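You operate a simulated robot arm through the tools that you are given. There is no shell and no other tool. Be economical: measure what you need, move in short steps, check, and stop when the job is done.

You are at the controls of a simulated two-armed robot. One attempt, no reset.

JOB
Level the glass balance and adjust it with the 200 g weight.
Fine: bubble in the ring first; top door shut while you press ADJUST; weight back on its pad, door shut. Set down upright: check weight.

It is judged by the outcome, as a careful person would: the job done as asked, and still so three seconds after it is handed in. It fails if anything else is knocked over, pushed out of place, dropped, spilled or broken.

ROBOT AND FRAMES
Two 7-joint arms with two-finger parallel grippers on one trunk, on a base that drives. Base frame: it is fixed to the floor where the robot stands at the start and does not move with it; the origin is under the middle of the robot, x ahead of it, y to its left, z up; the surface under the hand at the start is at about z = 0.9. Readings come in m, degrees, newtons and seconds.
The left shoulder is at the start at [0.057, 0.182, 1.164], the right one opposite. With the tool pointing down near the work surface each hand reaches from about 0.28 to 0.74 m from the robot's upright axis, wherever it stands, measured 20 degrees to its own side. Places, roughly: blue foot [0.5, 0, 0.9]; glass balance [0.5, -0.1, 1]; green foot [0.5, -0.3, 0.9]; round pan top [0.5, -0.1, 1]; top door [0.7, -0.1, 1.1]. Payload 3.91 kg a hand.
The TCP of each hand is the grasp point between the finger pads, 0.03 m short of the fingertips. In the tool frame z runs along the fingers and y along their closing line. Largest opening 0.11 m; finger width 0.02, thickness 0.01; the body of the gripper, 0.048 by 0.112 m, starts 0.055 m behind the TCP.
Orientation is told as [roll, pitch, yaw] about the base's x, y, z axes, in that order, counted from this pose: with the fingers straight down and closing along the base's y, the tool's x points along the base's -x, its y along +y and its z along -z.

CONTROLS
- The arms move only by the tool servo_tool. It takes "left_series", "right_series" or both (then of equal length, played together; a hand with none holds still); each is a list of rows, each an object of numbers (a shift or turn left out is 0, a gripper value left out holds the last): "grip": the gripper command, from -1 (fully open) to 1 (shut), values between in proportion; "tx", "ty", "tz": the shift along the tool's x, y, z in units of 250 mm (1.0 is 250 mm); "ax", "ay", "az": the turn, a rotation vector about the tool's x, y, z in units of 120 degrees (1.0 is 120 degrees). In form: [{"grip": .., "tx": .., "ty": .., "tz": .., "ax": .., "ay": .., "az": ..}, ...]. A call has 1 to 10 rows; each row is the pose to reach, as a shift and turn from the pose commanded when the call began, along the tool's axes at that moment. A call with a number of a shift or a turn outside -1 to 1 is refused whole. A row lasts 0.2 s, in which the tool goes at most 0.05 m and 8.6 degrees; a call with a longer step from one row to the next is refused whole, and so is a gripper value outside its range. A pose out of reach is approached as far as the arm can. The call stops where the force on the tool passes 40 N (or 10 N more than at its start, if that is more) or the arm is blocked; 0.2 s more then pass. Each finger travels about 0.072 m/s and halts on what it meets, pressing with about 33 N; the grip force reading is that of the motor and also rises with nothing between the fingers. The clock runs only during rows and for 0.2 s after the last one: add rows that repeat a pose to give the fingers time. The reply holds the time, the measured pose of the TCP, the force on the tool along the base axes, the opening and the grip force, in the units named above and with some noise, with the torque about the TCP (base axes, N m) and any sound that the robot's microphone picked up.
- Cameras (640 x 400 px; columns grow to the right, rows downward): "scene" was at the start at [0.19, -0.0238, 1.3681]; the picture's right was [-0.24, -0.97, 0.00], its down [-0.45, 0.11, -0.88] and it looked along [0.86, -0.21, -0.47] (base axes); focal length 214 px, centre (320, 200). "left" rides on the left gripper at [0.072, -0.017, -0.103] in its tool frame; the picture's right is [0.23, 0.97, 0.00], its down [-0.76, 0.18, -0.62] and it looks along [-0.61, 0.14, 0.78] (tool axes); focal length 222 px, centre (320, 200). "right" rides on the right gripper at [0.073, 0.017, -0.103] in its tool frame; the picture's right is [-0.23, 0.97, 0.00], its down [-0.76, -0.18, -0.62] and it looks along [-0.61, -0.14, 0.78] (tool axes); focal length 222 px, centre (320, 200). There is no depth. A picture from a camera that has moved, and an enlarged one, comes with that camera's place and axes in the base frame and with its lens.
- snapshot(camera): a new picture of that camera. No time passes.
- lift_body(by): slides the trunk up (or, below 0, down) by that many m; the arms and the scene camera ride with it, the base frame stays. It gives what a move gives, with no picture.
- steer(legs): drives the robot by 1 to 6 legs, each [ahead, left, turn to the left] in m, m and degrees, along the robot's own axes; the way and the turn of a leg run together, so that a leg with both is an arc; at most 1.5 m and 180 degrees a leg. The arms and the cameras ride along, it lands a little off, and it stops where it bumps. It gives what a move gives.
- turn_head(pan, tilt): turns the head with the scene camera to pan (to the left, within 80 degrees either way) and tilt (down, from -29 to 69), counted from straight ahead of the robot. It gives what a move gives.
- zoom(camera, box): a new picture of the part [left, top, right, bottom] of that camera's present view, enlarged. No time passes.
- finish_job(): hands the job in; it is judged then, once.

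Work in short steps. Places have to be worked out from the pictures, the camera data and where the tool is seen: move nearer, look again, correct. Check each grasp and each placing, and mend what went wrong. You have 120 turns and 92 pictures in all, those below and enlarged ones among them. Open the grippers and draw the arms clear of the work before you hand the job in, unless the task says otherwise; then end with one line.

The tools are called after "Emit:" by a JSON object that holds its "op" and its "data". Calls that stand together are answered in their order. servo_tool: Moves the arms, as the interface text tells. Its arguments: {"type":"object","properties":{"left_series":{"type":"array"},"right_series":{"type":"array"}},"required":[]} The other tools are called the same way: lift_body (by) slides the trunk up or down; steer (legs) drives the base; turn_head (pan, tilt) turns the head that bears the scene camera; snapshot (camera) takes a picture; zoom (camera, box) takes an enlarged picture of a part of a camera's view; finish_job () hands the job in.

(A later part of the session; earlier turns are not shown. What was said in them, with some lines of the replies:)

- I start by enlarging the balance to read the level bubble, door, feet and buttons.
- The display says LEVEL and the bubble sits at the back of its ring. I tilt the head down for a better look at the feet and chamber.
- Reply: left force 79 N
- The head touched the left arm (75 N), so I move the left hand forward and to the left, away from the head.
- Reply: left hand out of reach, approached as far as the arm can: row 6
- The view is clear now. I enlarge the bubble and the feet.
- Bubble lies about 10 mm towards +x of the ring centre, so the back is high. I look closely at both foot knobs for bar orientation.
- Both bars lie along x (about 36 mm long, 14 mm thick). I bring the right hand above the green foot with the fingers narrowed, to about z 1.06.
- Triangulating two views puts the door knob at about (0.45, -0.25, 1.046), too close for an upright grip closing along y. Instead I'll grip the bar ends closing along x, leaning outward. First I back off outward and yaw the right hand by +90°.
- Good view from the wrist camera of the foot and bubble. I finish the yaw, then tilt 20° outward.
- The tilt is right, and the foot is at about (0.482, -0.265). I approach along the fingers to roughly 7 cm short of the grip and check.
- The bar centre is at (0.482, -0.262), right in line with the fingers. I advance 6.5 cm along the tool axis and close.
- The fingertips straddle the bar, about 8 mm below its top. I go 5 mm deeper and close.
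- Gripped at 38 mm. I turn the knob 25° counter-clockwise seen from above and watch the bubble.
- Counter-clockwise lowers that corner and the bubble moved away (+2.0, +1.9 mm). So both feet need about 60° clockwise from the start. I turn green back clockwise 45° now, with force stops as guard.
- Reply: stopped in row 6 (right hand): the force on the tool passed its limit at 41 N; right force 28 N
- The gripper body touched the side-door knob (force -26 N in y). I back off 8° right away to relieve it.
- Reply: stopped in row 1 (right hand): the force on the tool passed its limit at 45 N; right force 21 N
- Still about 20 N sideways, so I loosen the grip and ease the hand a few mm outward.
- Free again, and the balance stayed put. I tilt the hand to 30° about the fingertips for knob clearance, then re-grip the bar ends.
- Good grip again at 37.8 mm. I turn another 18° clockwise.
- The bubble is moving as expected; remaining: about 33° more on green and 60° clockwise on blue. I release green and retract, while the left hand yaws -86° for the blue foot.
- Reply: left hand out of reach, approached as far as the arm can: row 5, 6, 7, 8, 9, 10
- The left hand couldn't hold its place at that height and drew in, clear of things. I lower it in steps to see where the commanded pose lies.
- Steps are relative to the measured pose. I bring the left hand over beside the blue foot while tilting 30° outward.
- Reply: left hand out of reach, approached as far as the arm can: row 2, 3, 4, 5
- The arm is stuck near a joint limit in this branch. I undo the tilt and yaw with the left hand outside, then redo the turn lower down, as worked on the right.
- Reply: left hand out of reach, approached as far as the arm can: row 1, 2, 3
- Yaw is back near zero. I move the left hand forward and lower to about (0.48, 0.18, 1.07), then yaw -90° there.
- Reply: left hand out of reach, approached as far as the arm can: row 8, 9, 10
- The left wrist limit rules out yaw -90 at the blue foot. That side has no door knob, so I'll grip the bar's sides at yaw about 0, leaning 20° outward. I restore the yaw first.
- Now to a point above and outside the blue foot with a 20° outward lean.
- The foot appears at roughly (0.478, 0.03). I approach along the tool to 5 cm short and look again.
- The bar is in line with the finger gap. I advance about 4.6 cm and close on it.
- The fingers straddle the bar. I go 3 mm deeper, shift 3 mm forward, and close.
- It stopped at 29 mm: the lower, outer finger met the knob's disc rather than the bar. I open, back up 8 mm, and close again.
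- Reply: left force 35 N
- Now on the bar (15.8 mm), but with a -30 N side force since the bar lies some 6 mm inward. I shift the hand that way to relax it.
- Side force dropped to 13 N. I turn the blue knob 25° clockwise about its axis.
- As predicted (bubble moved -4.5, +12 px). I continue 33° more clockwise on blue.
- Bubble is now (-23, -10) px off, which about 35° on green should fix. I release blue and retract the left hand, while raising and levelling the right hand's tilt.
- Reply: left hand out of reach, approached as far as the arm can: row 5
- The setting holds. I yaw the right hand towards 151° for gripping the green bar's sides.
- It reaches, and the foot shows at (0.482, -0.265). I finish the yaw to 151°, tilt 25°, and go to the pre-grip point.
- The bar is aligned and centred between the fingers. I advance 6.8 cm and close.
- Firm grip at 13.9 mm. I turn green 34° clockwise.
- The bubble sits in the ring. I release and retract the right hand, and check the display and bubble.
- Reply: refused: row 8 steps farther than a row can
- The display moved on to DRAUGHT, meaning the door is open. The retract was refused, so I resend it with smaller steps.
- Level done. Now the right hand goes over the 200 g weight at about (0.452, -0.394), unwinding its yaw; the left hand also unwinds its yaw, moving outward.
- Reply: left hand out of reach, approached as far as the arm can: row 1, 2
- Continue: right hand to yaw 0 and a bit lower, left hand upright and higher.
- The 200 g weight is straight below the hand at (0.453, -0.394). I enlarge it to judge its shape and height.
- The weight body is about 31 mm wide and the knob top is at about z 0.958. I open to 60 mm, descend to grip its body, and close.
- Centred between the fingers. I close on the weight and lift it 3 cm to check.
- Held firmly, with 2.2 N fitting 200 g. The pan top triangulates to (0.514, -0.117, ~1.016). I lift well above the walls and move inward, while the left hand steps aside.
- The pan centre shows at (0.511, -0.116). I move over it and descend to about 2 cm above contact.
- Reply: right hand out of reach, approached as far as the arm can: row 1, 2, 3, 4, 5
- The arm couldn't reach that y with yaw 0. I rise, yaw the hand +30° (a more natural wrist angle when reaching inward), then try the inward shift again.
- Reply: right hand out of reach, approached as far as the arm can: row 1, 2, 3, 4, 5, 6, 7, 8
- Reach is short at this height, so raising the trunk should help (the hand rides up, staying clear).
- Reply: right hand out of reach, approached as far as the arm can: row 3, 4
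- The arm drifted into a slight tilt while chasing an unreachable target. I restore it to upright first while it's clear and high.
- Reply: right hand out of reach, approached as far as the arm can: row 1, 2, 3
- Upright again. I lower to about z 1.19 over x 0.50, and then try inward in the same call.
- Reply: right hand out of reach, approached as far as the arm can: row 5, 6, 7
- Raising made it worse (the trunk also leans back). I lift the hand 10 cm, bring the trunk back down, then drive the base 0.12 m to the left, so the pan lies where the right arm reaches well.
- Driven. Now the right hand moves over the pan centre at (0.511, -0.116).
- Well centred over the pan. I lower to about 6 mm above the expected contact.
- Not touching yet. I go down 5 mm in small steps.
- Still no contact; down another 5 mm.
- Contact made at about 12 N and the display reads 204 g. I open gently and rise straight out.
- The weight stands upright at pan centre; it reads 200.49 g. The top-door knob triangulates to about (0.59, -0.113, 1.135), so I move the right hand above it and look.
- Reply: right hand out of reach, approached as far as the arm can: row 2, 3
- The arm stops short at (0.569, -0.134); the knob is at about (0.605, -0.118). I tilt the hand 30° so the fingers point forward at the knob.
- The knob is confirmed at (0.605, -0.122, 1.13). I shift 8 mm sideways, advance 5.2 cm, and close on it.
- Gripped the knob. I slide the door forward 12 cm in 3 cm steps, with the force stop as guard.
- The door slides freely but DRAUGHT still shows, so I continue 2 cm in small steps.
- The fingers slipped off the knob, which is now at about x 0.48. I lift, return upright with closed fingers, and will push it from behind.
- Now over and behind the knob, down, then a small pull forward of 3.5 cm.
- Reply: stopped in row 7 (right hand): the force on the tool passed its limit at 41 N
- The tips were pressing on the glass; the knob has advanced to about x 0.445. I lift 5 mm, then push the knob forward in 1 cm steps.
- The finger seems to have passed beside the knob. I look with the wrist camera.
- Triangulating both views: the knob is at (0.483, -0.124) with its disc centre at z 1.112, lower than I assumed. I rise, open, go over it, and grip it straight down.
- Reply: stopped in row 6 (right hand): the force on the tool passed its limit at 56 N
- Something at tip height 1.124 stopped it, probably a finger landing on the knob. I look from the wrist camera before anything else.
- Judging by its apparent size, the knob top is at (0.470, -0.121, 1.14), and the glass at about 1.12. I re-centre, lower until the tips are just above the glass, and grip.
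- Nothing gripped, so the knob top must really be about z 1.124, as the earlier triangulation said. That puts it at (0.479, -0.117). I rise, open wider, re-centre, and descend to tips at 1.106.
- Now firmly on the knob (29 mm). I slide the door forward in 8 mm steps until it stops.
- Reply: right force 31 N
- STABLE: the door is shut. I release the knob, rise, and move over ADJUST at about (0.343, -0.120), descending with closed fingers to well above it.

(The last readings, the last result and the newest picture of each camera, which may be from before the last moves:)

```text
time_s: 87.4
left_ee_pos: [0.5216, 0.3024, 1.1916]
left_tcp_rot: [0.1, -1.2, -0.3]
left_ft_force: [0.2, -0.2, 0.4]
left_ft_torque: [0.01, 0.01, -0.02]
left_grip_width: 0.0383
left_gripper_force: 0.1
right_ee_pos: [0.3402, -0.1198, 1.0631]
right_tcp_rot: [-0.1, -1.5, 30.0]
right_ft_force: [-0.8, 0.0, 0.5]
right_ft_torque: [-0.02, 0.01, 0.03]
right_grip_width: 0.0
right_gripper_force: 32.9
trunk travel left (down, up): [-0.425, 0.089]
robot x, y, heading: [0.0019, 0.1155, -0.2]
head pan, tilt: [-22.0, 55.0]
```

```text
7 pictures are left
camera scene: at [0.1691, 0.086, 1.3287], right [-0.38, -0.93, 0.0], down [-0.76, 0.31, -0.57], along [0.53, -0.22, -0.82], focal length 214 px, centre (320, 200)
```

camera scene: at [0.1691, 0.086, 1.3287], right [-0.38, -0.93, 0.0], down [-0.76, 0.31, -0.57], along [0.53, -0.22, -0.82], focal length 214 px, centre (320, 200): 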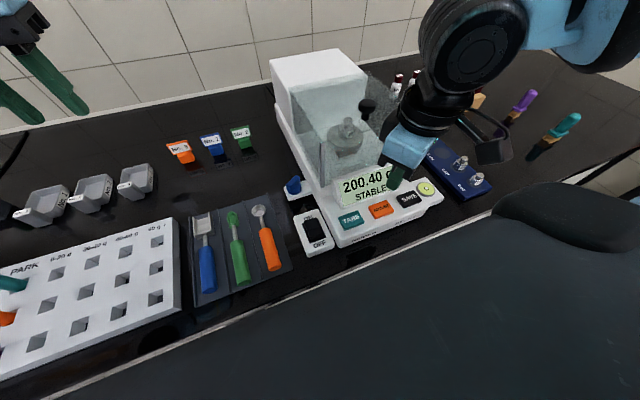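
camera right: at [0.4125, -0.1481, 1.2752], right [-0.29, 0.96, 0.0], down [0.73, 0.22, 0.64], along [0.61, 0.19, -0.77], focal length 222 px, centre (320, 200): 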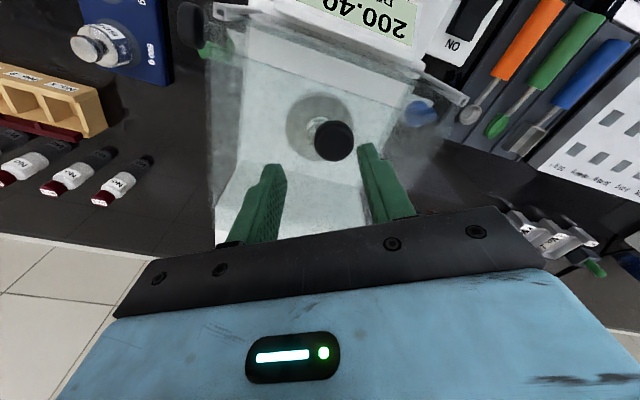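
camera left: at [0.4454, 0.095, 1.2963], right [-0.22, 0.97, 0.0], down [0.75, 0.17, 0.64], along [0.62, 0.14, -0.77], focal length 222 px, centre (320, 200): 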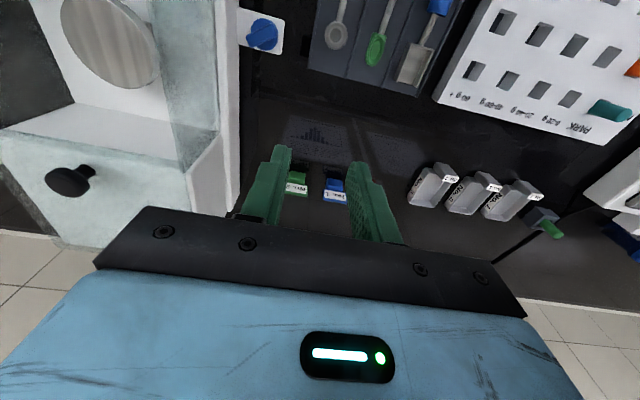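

By projection the fingertip drops exactly on ADJUST. I descend and press in fine steps.

Emit:
{"op": "servo_tool", "data": {"right_series": [{"tz": 0.14}, {"tz": 0.26}, {"tz": 0.28}, {"tz": 0.295}, {"tz": 0.31}, {"tz": 0.325}]}}

```text
time_s: 88.8
left_ee_pos: [0.5193, 0.302, 1.193]
left_tcp_rot: [-0.1, -1.2, -0.3]
left_ft_force: [0.0, -0.5, -0.2]
left_ft_torque: [-0.01, -0.01, 0.01]
left_grip_width: 0.0386
left_gripper_force: 0.1
right_ee_pos: [0.3399, -0.1204, 0.9833]
right_tcp_rot: [-0.5, -1.5, 30.0]
right_ft_force: [-2.4, -6.7, 23.3]
right_ft_torque: [-0.24, 0.22, 0.08]
right_grip_width: 0.0
right_gripper_force: 33.2
trunk travel left (down, up): [-0.425, 0.089]
robot x, y, heading: [0.0034, 0.1154, -0.1]
head pan, tilt: [-22.0, 55.0]
heard: click
```

A click was heard. I lift off and read the display.

Emit:
{"op": "servo_tool", "data": {"right_series": [{"tz": -0.15}, {"tz": -0.35}, {"tz": -0.35}, {"tz": -0.35}, {"tz": -0.35}]}}

Emit:
{"op": "snapshot", "data": {"camera": "right"}}

```text
time_s: 90.0
left_ee_pos: [0.5206, 0.3032, 1.1919]
left_tcp_rot: [0.1, -1.1, -0.2]
left_ft_force: [-1.0, 0.7, -0.9]
left_ft_torque: [0.0, -0.03, 0.01]
left_grip_width: 0.0384
left_gripper_force: 0.1
right_ee_pos: [0.3402, -0.121, 1.0675]
right_tcp_rot: [-0.2, -1.5, 30.0]
right_ft_force: [-0.4, 0.3, -0.1]
right_ft_torque: [-0.02, -0.04, 0.05]
right_grip_width: 0.0003
right_gripper_force: 33.0
trunk travel left (down, up): [-0.425, 0.089]
robot x, y, heading: [0.0017, 0.1182, -0.4]
head pan, tilt: [-22.0, 55.0]
```

```text
6 pictures are left
camera right: at [0.2668, -0.1438, 1.1692], right [-0.29, 0.96, 0.0], down [0.73, 0.22, 0.64], along [0.61, 0.19, -0.77], focal length 222 px, centre (320, 200)
```

right: 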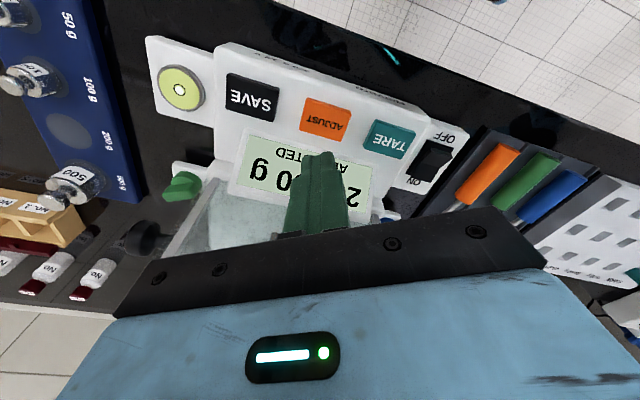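

The display shows ADJUSTED. Now I reopen the door: up, over the knob at (0.456, -0.117), down, and grip.

Emit:
{"op": "servo_tool", "data": {"right_series": [{"tz": -0.17, "grip": -0.1}, {"tz": -0.34}, {"tz": -0.49}, {"tz": -0.49, "tx": -0.136, "ty": -0.072}, {"tz": -0.49, "tx": -0.272, "ty": -0.145}, {"tz": -0.49, "tx": -0.408, "ty": -0.217}, {"tz": -0.36, "tx": -0.408, "ty": -0.217}, {"tz": -0.27, "tx": -0.408, "ty": -0.217}, {"tz": -0.27, "tx": -0.408, "ty": -0.217, "grip": 0.9}, {"tz": -0.27, "tx": -0.408, "ty": -0.217, "grip": 0.9}]}}

```text
time_s: 92.2
left_ee_pos: [0.5225, 0.3028, 1.1916]
left_tcp_rot: [0.0, -1.1, -0.3]
left_ft_force: [0.0, 0.5, 0.1]
left_ft_torque: [-0.02, 0.01, 0.0]
left_grip_width: 0.0384
left_gripper_force: 0.0
right_ee_pos: [0.4526, -0.1174, 1.1379]
right_tcp_rot: [-0.1, -1.5, 30.0]
right_ft_force: [4.1, -3.0, 0.0]
right_ft_torque: [-0.07, -0.19, -0.1]
right_grip_width: 0.0289
right_gripper_force: 45.0
trunk travel left (down, up): [-0.425, 0.089]
robot x, y, heading: [0.0002, 0.1131, 0.1]
head pan, tilt: [-22.0, 55.0]
```

Gripped. I slide the door back 11.5 cm.

Emit:
{"op": "servo_tool", "data": {"right_series": [{"tx": -0.1, "ty": -0.059}, {"tx": -0.199, "ty": -0.118}, {"tx": -0.299, "ty": -0.177}, {"tx": -0.397, "ty": -0.236}]}}

```text
time_s: 93.2
left_ee_pos: [0.5236, 0.3027, 1.1908]
left_tcp_rot: [-0.1, -1.0, -0.2]
left_ft_force: [-0.6, -0.8, 0.1]
left_ft_torque: [-0.02, -0.01, -0.01]
left_grip_width: 0.0383
left_gripper_force: 0.1
right_ee_pos: [0.5692, -0.1184, 1.1389]
right_tcp_rot: [0.0, -1.3, 30.1]
right_ft_force: [0.9, -0.3, -15.8]
right_ft_torque: [0.16, 0.28, 0.09]
right_grip_width: 0.0291
right_gripper_force: 44.9
trunk travel left (down, up): [-0.425, 0.089]
robot x, y, heading: [0.0012, 0.1148, -0.2]
head pan, tilt: [-22.0, 55.0]
```

Smooth so far; 2.5 cm more in small steps.

Emit:
{"op": "servo_tool", "data": {"right_series": [{"tx": -0.03, "ty": -0.018}, {"tx": -0.059, "ty": -0.035}, {"tx": -0.087, "ty": -0.052}]}}

```text
time_s: 94.0
left_ee_pos: [0.5227, 0.3042, 1.1904]
left_tcp_rot: [0.0, -1.0, -0.2]
left_ft_force: [-0.3, -0.6, -0.1]
left_ft_torque: [-0.01, -0.02, -0.04]
left_grip_width: 0.0386
left_gripper_force: 0.2
right_ee_pos: [0.5858, -0.1182, 1.1383]
right_tcp_rot: [0.0, -1.1, 29.9]
right_ft_force: [-0.3, 9.5, -29.7]
right_ft_torque: [-0.01, 0.2, 0.08]
right_grip_width: 0.0287
right_gripper_force: 45.0
right hand out of reach, approached as far as the arm can: row 3
trunk travel left (down, up): [-0.425, 0.089]
robot x, y, heading: [-0.0033, 0.1178, -0.1]
head pan, tilt: [-22.0, 55.0]
```

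The door is back to knob x 0.586. I release, rise, return above the pan, turn to yaw 0, and look at the opening.

Emit:
{"op": "servo_tool", "data": {"right_series": [{"grip": 0.0}, {"grip": 0.0}, {"tz": -0.1}, {"tz": -0.208}, {"tz": -0.208, "tx": 0.13, "ty": 0.075}, {"tz": -0.208, "tx": 0.254, "ty": 0.147, "az": 0.06}, {"tz": -0.208, "tx": 0.254, "ty": 0.147, "az": 0.125}, {"tz": -0.208, "tx": 0.254, "ty": 0.147, "az": 0.19}, {"tz": -0.208, "tx": 0.254, "ty": 0.147, "az": 0.25}]}}

Emit:
{"op": "snapshot", "data": {"camera": "right"}}

```text
time_s: 96.0
left_ee_pos: [0.5198, 0.3021, 1.1923]
left_tcp_rot: [0.0, -1.1, -0.2]
left_ft_force: [-0.6, -0.8, 0.6]
left_ft_torque: [0.03, 0.0, 0.0]
left_grip_width: 0.0385
left_gripper_force: 0.0
right_ee_pos: [0.5088, -0.1213, 1.1931]
right_tcp_rot: [0.5, -1.5, -0.1]
right_ft_force: [-0.4, 0.7, 0.1]
right_ft_torque: [0.0, 0.01, -0.02]
right_grip_width: 0.0552
right_gripper_force: 0.0
right hand out of reach, approached as far as the arm can: row 3, 4
trunk travel left (down, up): [-0.425, 0.089]
robot x, y, heading: [0.0019, 0.1153, -0.2]
head pan, tilt: [-22.0, 55.0]
```

```text
5 pictures are left
camera right: at [0.4341, -0.1049, 1.2944], right [0.23, 0.97, 0.01], down [0.75, -0.19, 0.64], along [0.62, -0.14, -0.77], focal length 222 px, centre (320, 200)
```

right: 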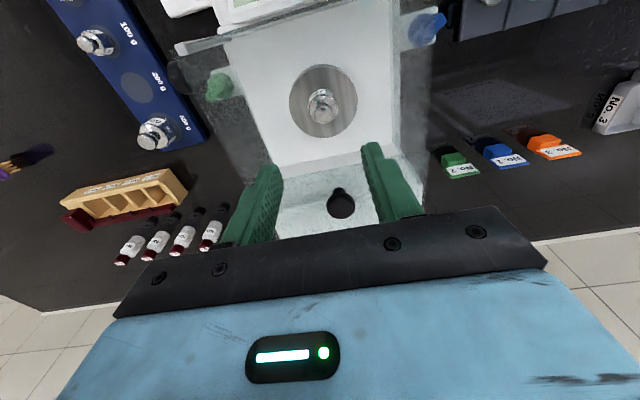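

The weight is below at about (0.51, -0.118) and the lid front edge is at x ~0.548, so it's clear. I fix the 1.5° pitch, descend to the same height, and grip.

Emit:
{"op": "servo_tool", "data": {"right_series": [{"ay": 0.0125, "ty": 0.012, "tx": -0.004}, {"ay": 0.0125, "ty": 0.012, "tx": -0.004, "tz": 0.16}, {"ay": 0.0125, "ty": 0.012, "tx": -0.004, "tz": 0.32}, {"ay": 0.0125, "ty": 0.012, "tx": -0.004, "tz": 0.46}, {"ay": 0.0125, "ty": 0.012, "tx": -0.004, "tz": 0.552}]}}

Emit:
{"op": "snapshot", "data": {"camera": "right"}}

```text
time_s: 97.2
left_ee_pos: [0.5212, 0.3028, 1.192]
left_tcp_rot: [0.0, -1.0, -0.2]
left_ft_force: [-0.2, 0.1, -1.2]
left_ft_torque: [0.01, -0.02, -0.01]
left_grip_width: 0.0386
left_gripper_force: 0.0
right_ee_pos: [0.5133, -0.1176, 1.053]
right_tcp_rot: [0.6, 0.1, 0.0]
right_ft_force: [-0.2, 1.0, 0.3]
right_ft_torque: [-0.01, 0.01, -0.02]
right_grip_width: 0.0551
right_gripper_force: 0.0
trunk travel left (down, up): [-0.425, 0.089]
robot x, y, heading: [-0.0018, 0.1142, -0.1]
head pan, tilt: [-22.0, 55.0]
```

```text
4 pictures are left
camera right: at [0.4417, -0.1017, 1.1583], right [0.23, 0.97, 0.01], down [0.76, -0.18, 0.62], along [0.61, -0.13, -0.78], focal length 222 px, centre (320, 200)
```

right: 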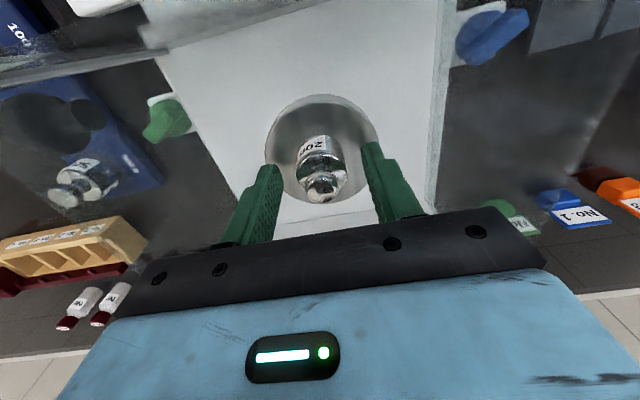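

Centred exactly as at the first pick. I grip, lift clear of the chamber, and start out to the right.

Emit:
{"op": "servo_tool", "data": {"right_series": [{"grip": 0.7}, {"grip": 0.7}, {"grip": 0.7}, {"tz": -0.12}, {"tz": -0.3}, {"tz": -0.48}, {"tz": -0.52, "tx": 0.02}, {"tz": -0.52, "tx": 0.04, "ty": -0.15}, {"tz": -0.52, "tx": 0.06, "ty": -0.33}, {"tz": -0.52, "tx": 0.08, "ty": -0.5}]}}

```text
time_s: 99.4
left_ee_pos: [0.5199, 0.3022, 1.1924]
left_tcp_rot: [0.1, -1.1, -0.2]
left_ft_force: [0.2, 0.4, -0.3]
left_ft_torque: [0.0, -0.02, 0.0]
left_grip_width: 0.0384
left_gripper_force: 0.0
right_ee_pos: [0.4945, -0.246, 1.1828]
right_tcp_rot: [0.6, 0.1, 0.0]
right_ft_force: [-0.4, -0.4, -1.8]
right_ft_torque: [-0.03, 0.0, -0.02]
right_grip_width: 0.0309
right_gripper_force: 33.1
trunk travel left (down, up): [-0.425, 0.089]
robot x, y, heading: [0.0002, 0.1179, -0.0]
head pan, tilt: [-22.0, 55.0]
```

Weight held. I continue to above its pad at (0.4535, -0.3945), coming down to about z 1.03.

Emit:
{"op": "servo_tool", "data": {"right_series": [{"tx": 0.055, "ty": -0.15, "ax": 0.005}, {"tx": 0.11, "ty": -0.3, "ax": 0.005}, {"tx": 0.164, "ty": -0.45, "tz": 0.05, "ax": 0.005}, {"tx": 0.164, "ty": -0.596, "tz": 0.15, "ax": 0.005}, {"tx": 0.164, "ty": -0.596, "tz": 0.3, "ax": 0.005}, {"tx": 0.164, "ty": -0.596, "tz": 0.45, "ax": 0.005}, {"tx": 0.164, "ty": -0.596, "tz": 0.6, "ax": 0.005}]}}

```text
time_s: 101.0
left_ee_pos: [0.5211, 0.3023, 1.1922]
left_tcp_rot: [0.1, -1.1, -0.2]
left_ft_force: [-0.2, -0.3, 0.6]
left_ft_torque: [-0.01, -0.02, 0.02]
left_grip_width: 0.0386
left_gripper_force: 0.1
right_ee_pos: [0.4534, -0.3924, 1.0295]
right_tcp_rot: [0.0, 0.1, 0.0]
right_ft_force: [1.0, 0.6, -1.9]
right_ft_torque: [0.0, 0.03, -0.01]
right_grip_width: 0.031
right_gripper_force: 32.9
trunk travel left (down, up): [-0.425, 0.089]
robot x, y, heading: [0.0017, 0.1135, -0.2]
head pan, tilt: [-22.0, 55.0]
```

Right over the pad. I lower to about 3 mm above its original height, correcting y by 2 mm.

Emit:
{"op": "servo_tool", "data": {"right_series": [{"tz": 0.12, "ty": -0.007}, {"tz": 0.22, "ty": -0.007}, {"tz": 0.285, "ty": -0.007}, {"tz": 0.291, "ty": -0.007}]}}

Emit:
{"op": "snapshot", "data": {"camera": "right"}}

```text
time_s: 102.0
left_ee_pos: [0.5205, 0.3022, 1.192]
left_tcp_rot: [0.0, -1.1, -0.2]
left_ft_force: [-0.6, 0.1, 0.4]
left_ft_torque: [0.04, 0.0, 0.01]
left_grip_width: 0.0382
left_gripper_force: 0.1
right_ee_pos: [0.4515, -0.3923, 0.9587]
right_tcp_rot: [0.1, 0.1, 0.1]
right_ft_force: [1.0, 0.5, -2.0]
right_ft_torque: [0.0, 0.0, -0.03]
right_grip_width: 0.0311
right_gripper_force: 32.7
trunk travel left (down, up): [-0.425, 0.089]
robot x, y, heading: [0.0026, 0.1156, 0.0]
head pan, tilt: [-22.0, 55.0]
```

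```text
3 pictures are left
camera right: at [0.38, -0.3755, 1.0619], right [0.23, 0.97, 0.0], down [0.76, -0.18, 0.62], along [0.61, -0.14, -0.78], focal length 222 px, centre (320, 200)
```

right: 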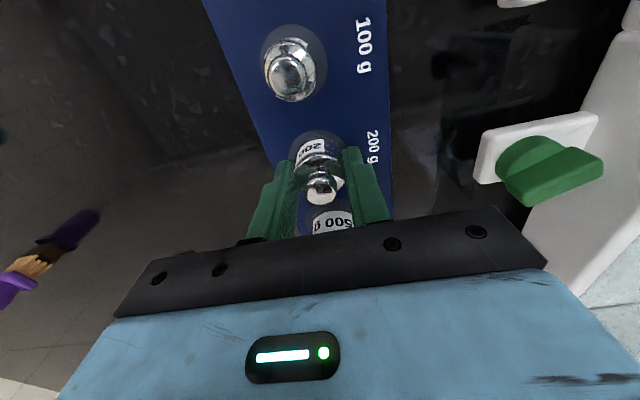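

It looks centred on the grey pad. I lower in 1.5 mm steps to contact.

Emit:
{"op": "servo_tool", "data": {"right_series": [{"tz": 0.006, "tx": -0.004}, {"tz": 0.012, "tx": -0.004}, {"tz": 0.018, "tx": -0.004}, {"tz": 0.021, "tx": -0.004}]}}

```text
time_s: 103.0
left_ee_pos: [0.5195, 0.3023, 1.1933]
left_tcp_rot: [0.1, -1.2, -0.2]
left_ft_force: [-0.1, 0.2, -0.6]
left_ft_torque: [0.03, 0.0, 0.01]
left_grip_width: 0.0386
left_gripper_force: 0.0
right_ee_pos: [0.4528, -0.3924, 0.9563]
right_tcp_rot: [-0.2, -0.2, 0.1]
right_ft_force: [-2.5, -6.3, 20.6]
right_ft_torque: [-0.05, 0.3, 0.04]
right_grip_width: 0.0312
right_gripper_force: 33.2
trunk travel left (down, up): [-0.425, 0.089]
robot x, y, heading: [-0.0009, 0.1162, -0.1]
head pan, tilt: [-22.0, 55.0]
```

Contact came 2–3 mm early with a sideways force, and y reads 2 mm off the pick position. I raise 4 mm, shift 2.5 mm to -y, and lower again.

Emit:
{"op": "servo_tool", "data": {"right_series": [{"tz": -0.016}, {"tz": -0.016, "ty": -0.01, "tx": -0.004}, {"tz": -0.008, "ty": -0.01, "tx": -0.004}, {"tz": -0.002, "ty": -0.01, "tx": -0.004}]}}

```text
time_s: 104.0
left_ee_pos: [0.5189, 0.3036, 1.1925]
left_tcp_rot: [0.0, -1.2, -0.3]
left_ft_force: [-0.3, 0.1, -0.3]
left_ft_torque: [0.02, -0.01, -0.02]
left_grip_width: 0.0387
left_gripper_force: 0.0
right_ee_pos: [0.454, -0.3946, 0.9553]
right_tcp_rot: [-0.1, 0.0, 0.1]
right_ft_force: [-5.6, 1.5, 14.2]
right_ft_torque: [0.09, 0.24, -0.04]
right_grip_width: 0.0308
right_gripper_force: 33.3
trunk travel left (down, up): [-0.425, 0.089]
robot x, y, heading: [0.002, 0.1146, -0.0]
head pan, tilt: [-22.0, 55.0]
```

Position now matches the original pick. I open and rise straight up.

Emit:
{"op": "servo_tool", "data": {"right_series": [{"tz": -0.004}, {"tz": -0.004, "grip": 0.1}, {"tz": -0.004, "grip": 0.0}, {"tz": -0.1}, {"tz": -0.28}, {"tz": -0.46}]}}

Emit:
{"op": "zoom", "data": {"camera": "right", "box": [250, 20, 410, 220]}}

```text
time_s: 105.4
left_ee_pos: [0.5204, 0.3038, 1.1919]
left_tcp_rot: [0.0, -1.0, -0.1]
left_ft_force: [-0.3, -0.3, 0.1]
left_ft_torque: [0.02, -0.01, 0.01]
left_grip_width: 0.0385
left_gripper_force: 0.1
right_ee_pos: [0.4529, -0.3956, 1.0697]
right_tcp_rot: [-0.1, 0.1, 0.1]
right_ft_force: [-0.4, -0.7, 0.3]
right_ft_torque: [0.0, -0.01, 0.0]
right_grip_width: 0.055
right_gripper_force: 0.0
trunk travel left (down, up): [-0.425, 0.089]
robot x, y, heading: [-0.0007, 0.1167, -0.2]
head pan, tilt: [-22.0, 55.0]
```

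```text
2.00 times, centred on (330, 120) of right
camera zoom: at [0.381, -0.3789, 1.1734], right [0.23, 0.97, 0.0], down [0.76, -0.18, 0.62], along [0.6, -0.14, -0.78], focal length 444 px, centre (300, 360)
```

zoom: 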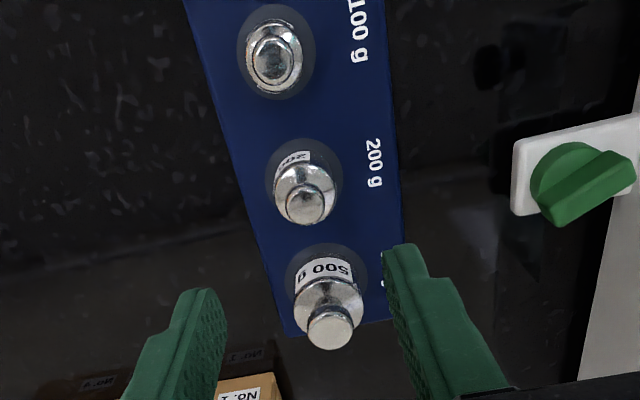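

The 200 g weight stands upright on its pad. Now back to close the door: I rise and move inward above the chamber.

Emit:
{"op": "servo_tool", "data": {"right_series": [{"tz": -0.17}, {"tz": -0.34}, {"tz": -0.48, "grip": -0.2}, {"tz": -0.48, "ty": 0.15, "tx": -0.04}, {"tz": -0.48, "ty": 0.3, "tx": -0.08}, {"tz": -0.48, "ty": 0.45, "tx": -0.12}, {"tz": -0.48, "ty": 0.6, "tx": -0.16}, {"tz": -0.48, "ty": 0.75, "tx": -0.2}]}}

```text
time_s: 107.2
left_ee_pos: [0.5194, 0.3035, 1.1929]
left_tcp_rot: [0.0, -1.1, -0.2]
left_ft_force: [0.2, 0.5, -0.1]
left_ft_torque: [0.01, 0.01, -0.02]
left_grip_width: 0.0387
left_gripper_force: 0.0
right_ee_pos: [0.5038, -0.2068, 1.1881]
right_tcp_rot: [-0.1, 0.1, 0.1]
right_ft_force: [0.0, 0.3, 0.5]
right_ft_torque: [0.0, 0.0, 0.01]
right_grip_width: 0.0661
right_gripper_force: 0.0
trunk travel left (down, up): [-0.425, 0.089]
robot x, y, heading: [0.0011, 0.1142, 0.1]
head pan, tilt: [-22.0, 55.0]
```

I turn to yaw 30°, go over the pan area in front of the knob, lower to knob height, and approach horizontally with open fingers.

Emit:
{"op": "servo_tool", "data": {"right_series": [{"ty": 0.12, "tx": -0.03, "az": -0.065}, {"ty": 0.24, "tx": -0.06, "az": -0.13}, {"ty": 0.356, "tx": -0.084, "az": -0.19}, {"ty": 0.356, "tx": -0.084, "az": -0.25}, {"ty": 0.356, "tx": -0.084, "tz": 0.1, "az": -0.25}, {"ty": 0.356, "tx": -0.084, "tz": 0.198, "az": -0.25}, {"ty": 0.356, "tx": -0.17, "tz": 0.198, "az": -0.25}, {"ty": 0.356, "tx": -0.25, "tz": 0.198, "az": -0.25}, {"ty": 0.356, "tx": -0.325, "tz": 0.198, "az": -0.25}]}}

```text
time_s: 109.2
left_ee_pos: [0.5204, 0.3024, 1.1926]
left_tcp_rot: [0.0, -1.1, -0.3]
left_ft_force: [-0.9, 0.1, -1.2]
left_ft_torque: [0.0, 0.01, -0.02]
left_grip_width: 0.0383
left_gripper_force: 0.0
right_ee_pos: [0.5776, -0.1204, 1.1376]
right_tcp_rot: [0.0, 0.2, 30.0]
right_ft_force: [0.0, 1.1, -0.3]
right_ft_torque: [0.01, 0.0, -0.01]
right_grip_width: 0.0662
right_gripper_force: 0.1
right hand out of reach, approached as far as the arm can: row 9
trunk travel left (down, up): [-0.425, 0.089]
robot x, y, heading: [-0.0012, 0.1156, -0.5]
head pan, tilt: [-22.0, 55.0]
```

8 mm short of the knob centre, but its widest line is still within the pads. I close and check the width.

Emit:
{"op": "servo_tool", "data": {"right_series": [{"grip": 0.9}, {"grip": 0.9}, {"grip": 0.9}]}}

```text
time_s: 110.0
left_ee_pos: [0.5203, 0.301, 1.1924]
left_tcp_rot: [0.1, -1.1, -0.3]
left_ft_force: [-0.1, 0.3, -0.3]
left_ft_torque: [-0.03, 0.01, 0.01]
left_grip_width: 0.0387
left_gripper_force: 0.1
right_ee_pos: [0.5773, -0.1239, 1.1374]
right_tcp_rot: [-0.1, 0.1, 29.8]
right_ft_force: [1.0, -15.7, 4.9]
right_ft_torque: [-0.53, 0.02, -0.31]
right_grip_width: 0.0281
right_gripper_force: 45.1
trunk travel left (down, up): [-0.425, 0.089]
robot x, y, heading: [0.0009, 0.114, -0.3]
head pan, tilt: [-22.0, 55.0]
```

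Gripped at 28 mm. I slide the door forward 12.4 cm, then a bit more to the stop.

Emit:
{"op": "servo_tool", "data": {"right_series": [{"tx": 0.093, "ty": 0.04}, {"tx": 0.18, "ty": 0.09}, {"tx": 0.266, "ty": 0.14}, {"tx": 0.353, "ty": 0.19}, {"tx": 0.43, "ty": 0.235}, {"tx": 0.451, "ty": 0.247}, {"tx": 0.465, "ty": 0.255}]}}

Emit:
{"op": "snapshot", "data": {"camera": "scene"}}

```text
time_s: 111.6
left_ee_pos: [0.5205, 0.301, 1.1927]
left_tcp_rot: [0.0, -1.2, -0.1]
left_ft_force: [0.9, 0.3, 0.3]
left_ft_torque: [0.02, 0.03, -0.02]
left_grip_width: 0.0385
left_gripper_force: 0.1
right_ee_pos: [0.4439, -0.1241, 1.1377]
right_tcp_rot: [0.1, 0.0, 30.0]
right_ft_force: [1.9, -14.8, 7.0]
right_ft_torque: [-0.43, 0.06, -0.21]
right_grip_width: 0.0275
right_gripper_force: 45.5
trunk travel left (down, up): [-0.425, 0.089]
robot x, y, heading: [-0.001, 0.119, 0.1]
head pan, tilt: [-22.0, 55.0]
```

```text
1 pictures are left
camera scene: at [0.1683, 0.084, 1.3288], right [-0.38, -0.93, 0.0], down [-0.76, 0.31, -0.57], along [0.53, -0.22, -0.82], focal length 214 px, centre (320, 200)
```

scene: 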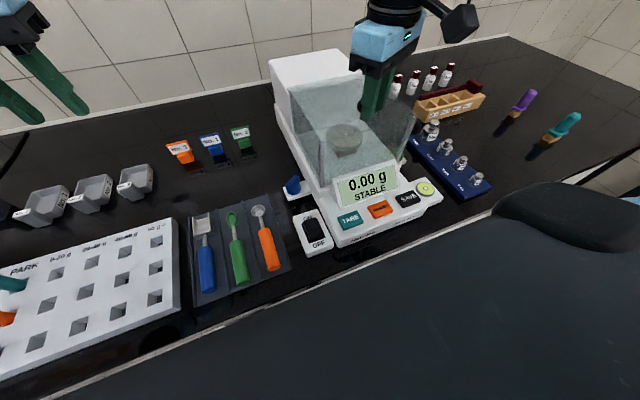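

0.00 g, STABLE. I nudge another few mm to be sure it sits at the stop.

Emit:
{"op": "servo_tool", "data": {"right_series": [{"tx": 0.01, "ty": 0.006}, {"tx": 0.02, "ty": 0.012}]}}

```text
time_s: 112.2
left_ee_pos: [0.5212, 0.2997, 1.1909]
left_tcp_rot: [0.2, -1.1, -0.2]
left_ft_force: [0.6, 0.3, -0.3]
left_ft_torque: [0.01, 0.0, -0.03]
left_grip_width: 0.0385
left_gripper_force: 0.0
right_ee_pos: [0.4421, -0.1243, 1.1383]
right_tcp_rot: [0.0, -0.1, 30.0]
right_ft_force: [16.2, -18.6, 3.6]
right_ft_torque: [-0.39, -0.42, -0.27]
right_grip_width: 0.0271
right_gripper_force: 45.1
trunk travel left (down, up): [-0.425, 0.089]
robot x, y, heading: [0.0018, 0.1109, -0.4]
head pan, tilt: [-22.0, 55.0]
```

At the stop (16 N). I release, rise, and draw the right arm back and away from the balance.

Emit:
{"op": "servo_tool", "data": {"right_series": [{"grip": 0.3}, {"grip": 0.0}, {"grip": -0.2}, {"tz": -0.12}, {"tz": -0.3}, {"tz": -0.4, "tx": 0.1}, {"tz": -0.4, "tx": 0.28}], "left_series": [{"grip": 0.0}, {"grip": -0.5}, {"grip": -0.9}, {"ty": 0.0}, {"ty": 0.0}, {"ty": 0.0}, {"ty": 0.0}]}}

Emit:
{"op": "zoom", "data": {"camera": "scene", "box": [260, 30, 510, 230]}}

```text
time_s: 113.8
left_ee_pos: [0.5197, 0.3025, 1.1932]
left_tcp_rot: [0.1, -1.2, -0.3]
left_ft_force: [-0.3, 0.1, 0.6]
left_ft_torque: [0.02, -0.04, 0.0]
left_grip_width: 0.1047
left_gripper_force: 0.1
right_ee_pos: [0.3787, -0.1553, 1.24]
right_tcp_rot: [0.0, 0.0, 30.1]
right_ft_force: [-0.1, -0.6, 0.6]
right_ft_torque: [0.02, -0.03, 0.0]
right_grip_width: 0.0658
right_gripper_force: 0.0
trunk travel left (down, up): [-0.425, 0.089]
robot x, y, heading: [0.0003, 0.1162, -0.1]
head pan, tilt: [-22.0, 55.0]
```

```text
2.00 times, centred on (385, 130) of scene
camera zoom: at [0.1667, 0.0849, 1.329], right [-0.38, -0.93, 0.0], down [-0.76, 0.31, -0.57], along [0.53, -0.22, -0.82], focal length 429 px, centre (190, 340)
```

zoom: 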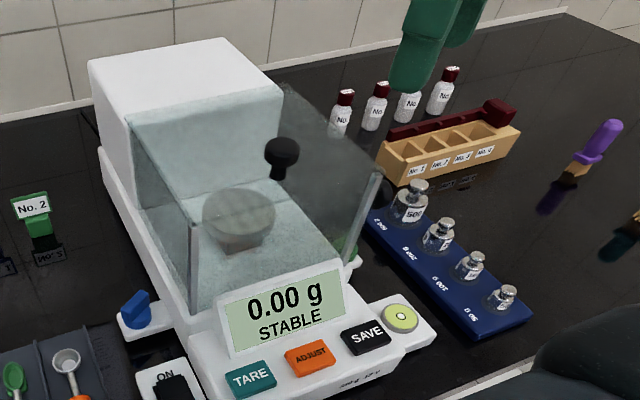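

Everything is as wanted: 0.00 g STABLE, door shut, bubble in its ring, weight on its pad. I draw the right hand aside, clear of the balance.

Emit:
{"op": "servo_tool", "data": {"right_series": [{"tx": 0.09, "ty": -0.15}, {"tx": 0.18, "ty": -0.3}, {"tx": 0.27, "ty": -0.45}, {"tx": 0.3, "ty": -0.52}]}}

Emit:
{"op": "finish_job", "data": {}}

```text
time_s: 114.8
left_ee_pos: [0.5206, 0.3029, 1.1926]
left_tcp_rot: [0.0, -1.0, -0.1]
left_ft_force: [-0.1, 0.8, 0.5]
left_ft_torque: [0.01, -0.03, 0.0]
left_grip_width: 0.1045
left_gripper_force: 0.0
right_ee_pos: [0.3769, -0.3059, 1.2396]
right_tcp_rot: [0.0, 0.1, 30.1]
right_ft_force: [-0.1, 0.0, 0.1]
right_ft_torque: [0.04, -0.01, 0.01]
right_grip_width: 0.0661
right_gripper_force: 0.1
trunk travel left (down, up): [-0.425, 0.089]
robot x, y, heading: [-0.0024, 0.1141, -0.2]
head pan, tilt: [-22.0, 55.0]
```

```text
The job is handed in.
```

The balance is level (bubble in its ring) and was adjusted with the 200 g weight with the top door shut; the display showed ADJUSTED, then 0.00 g STABLE, and the weight is back upright on its pad with the door shut.
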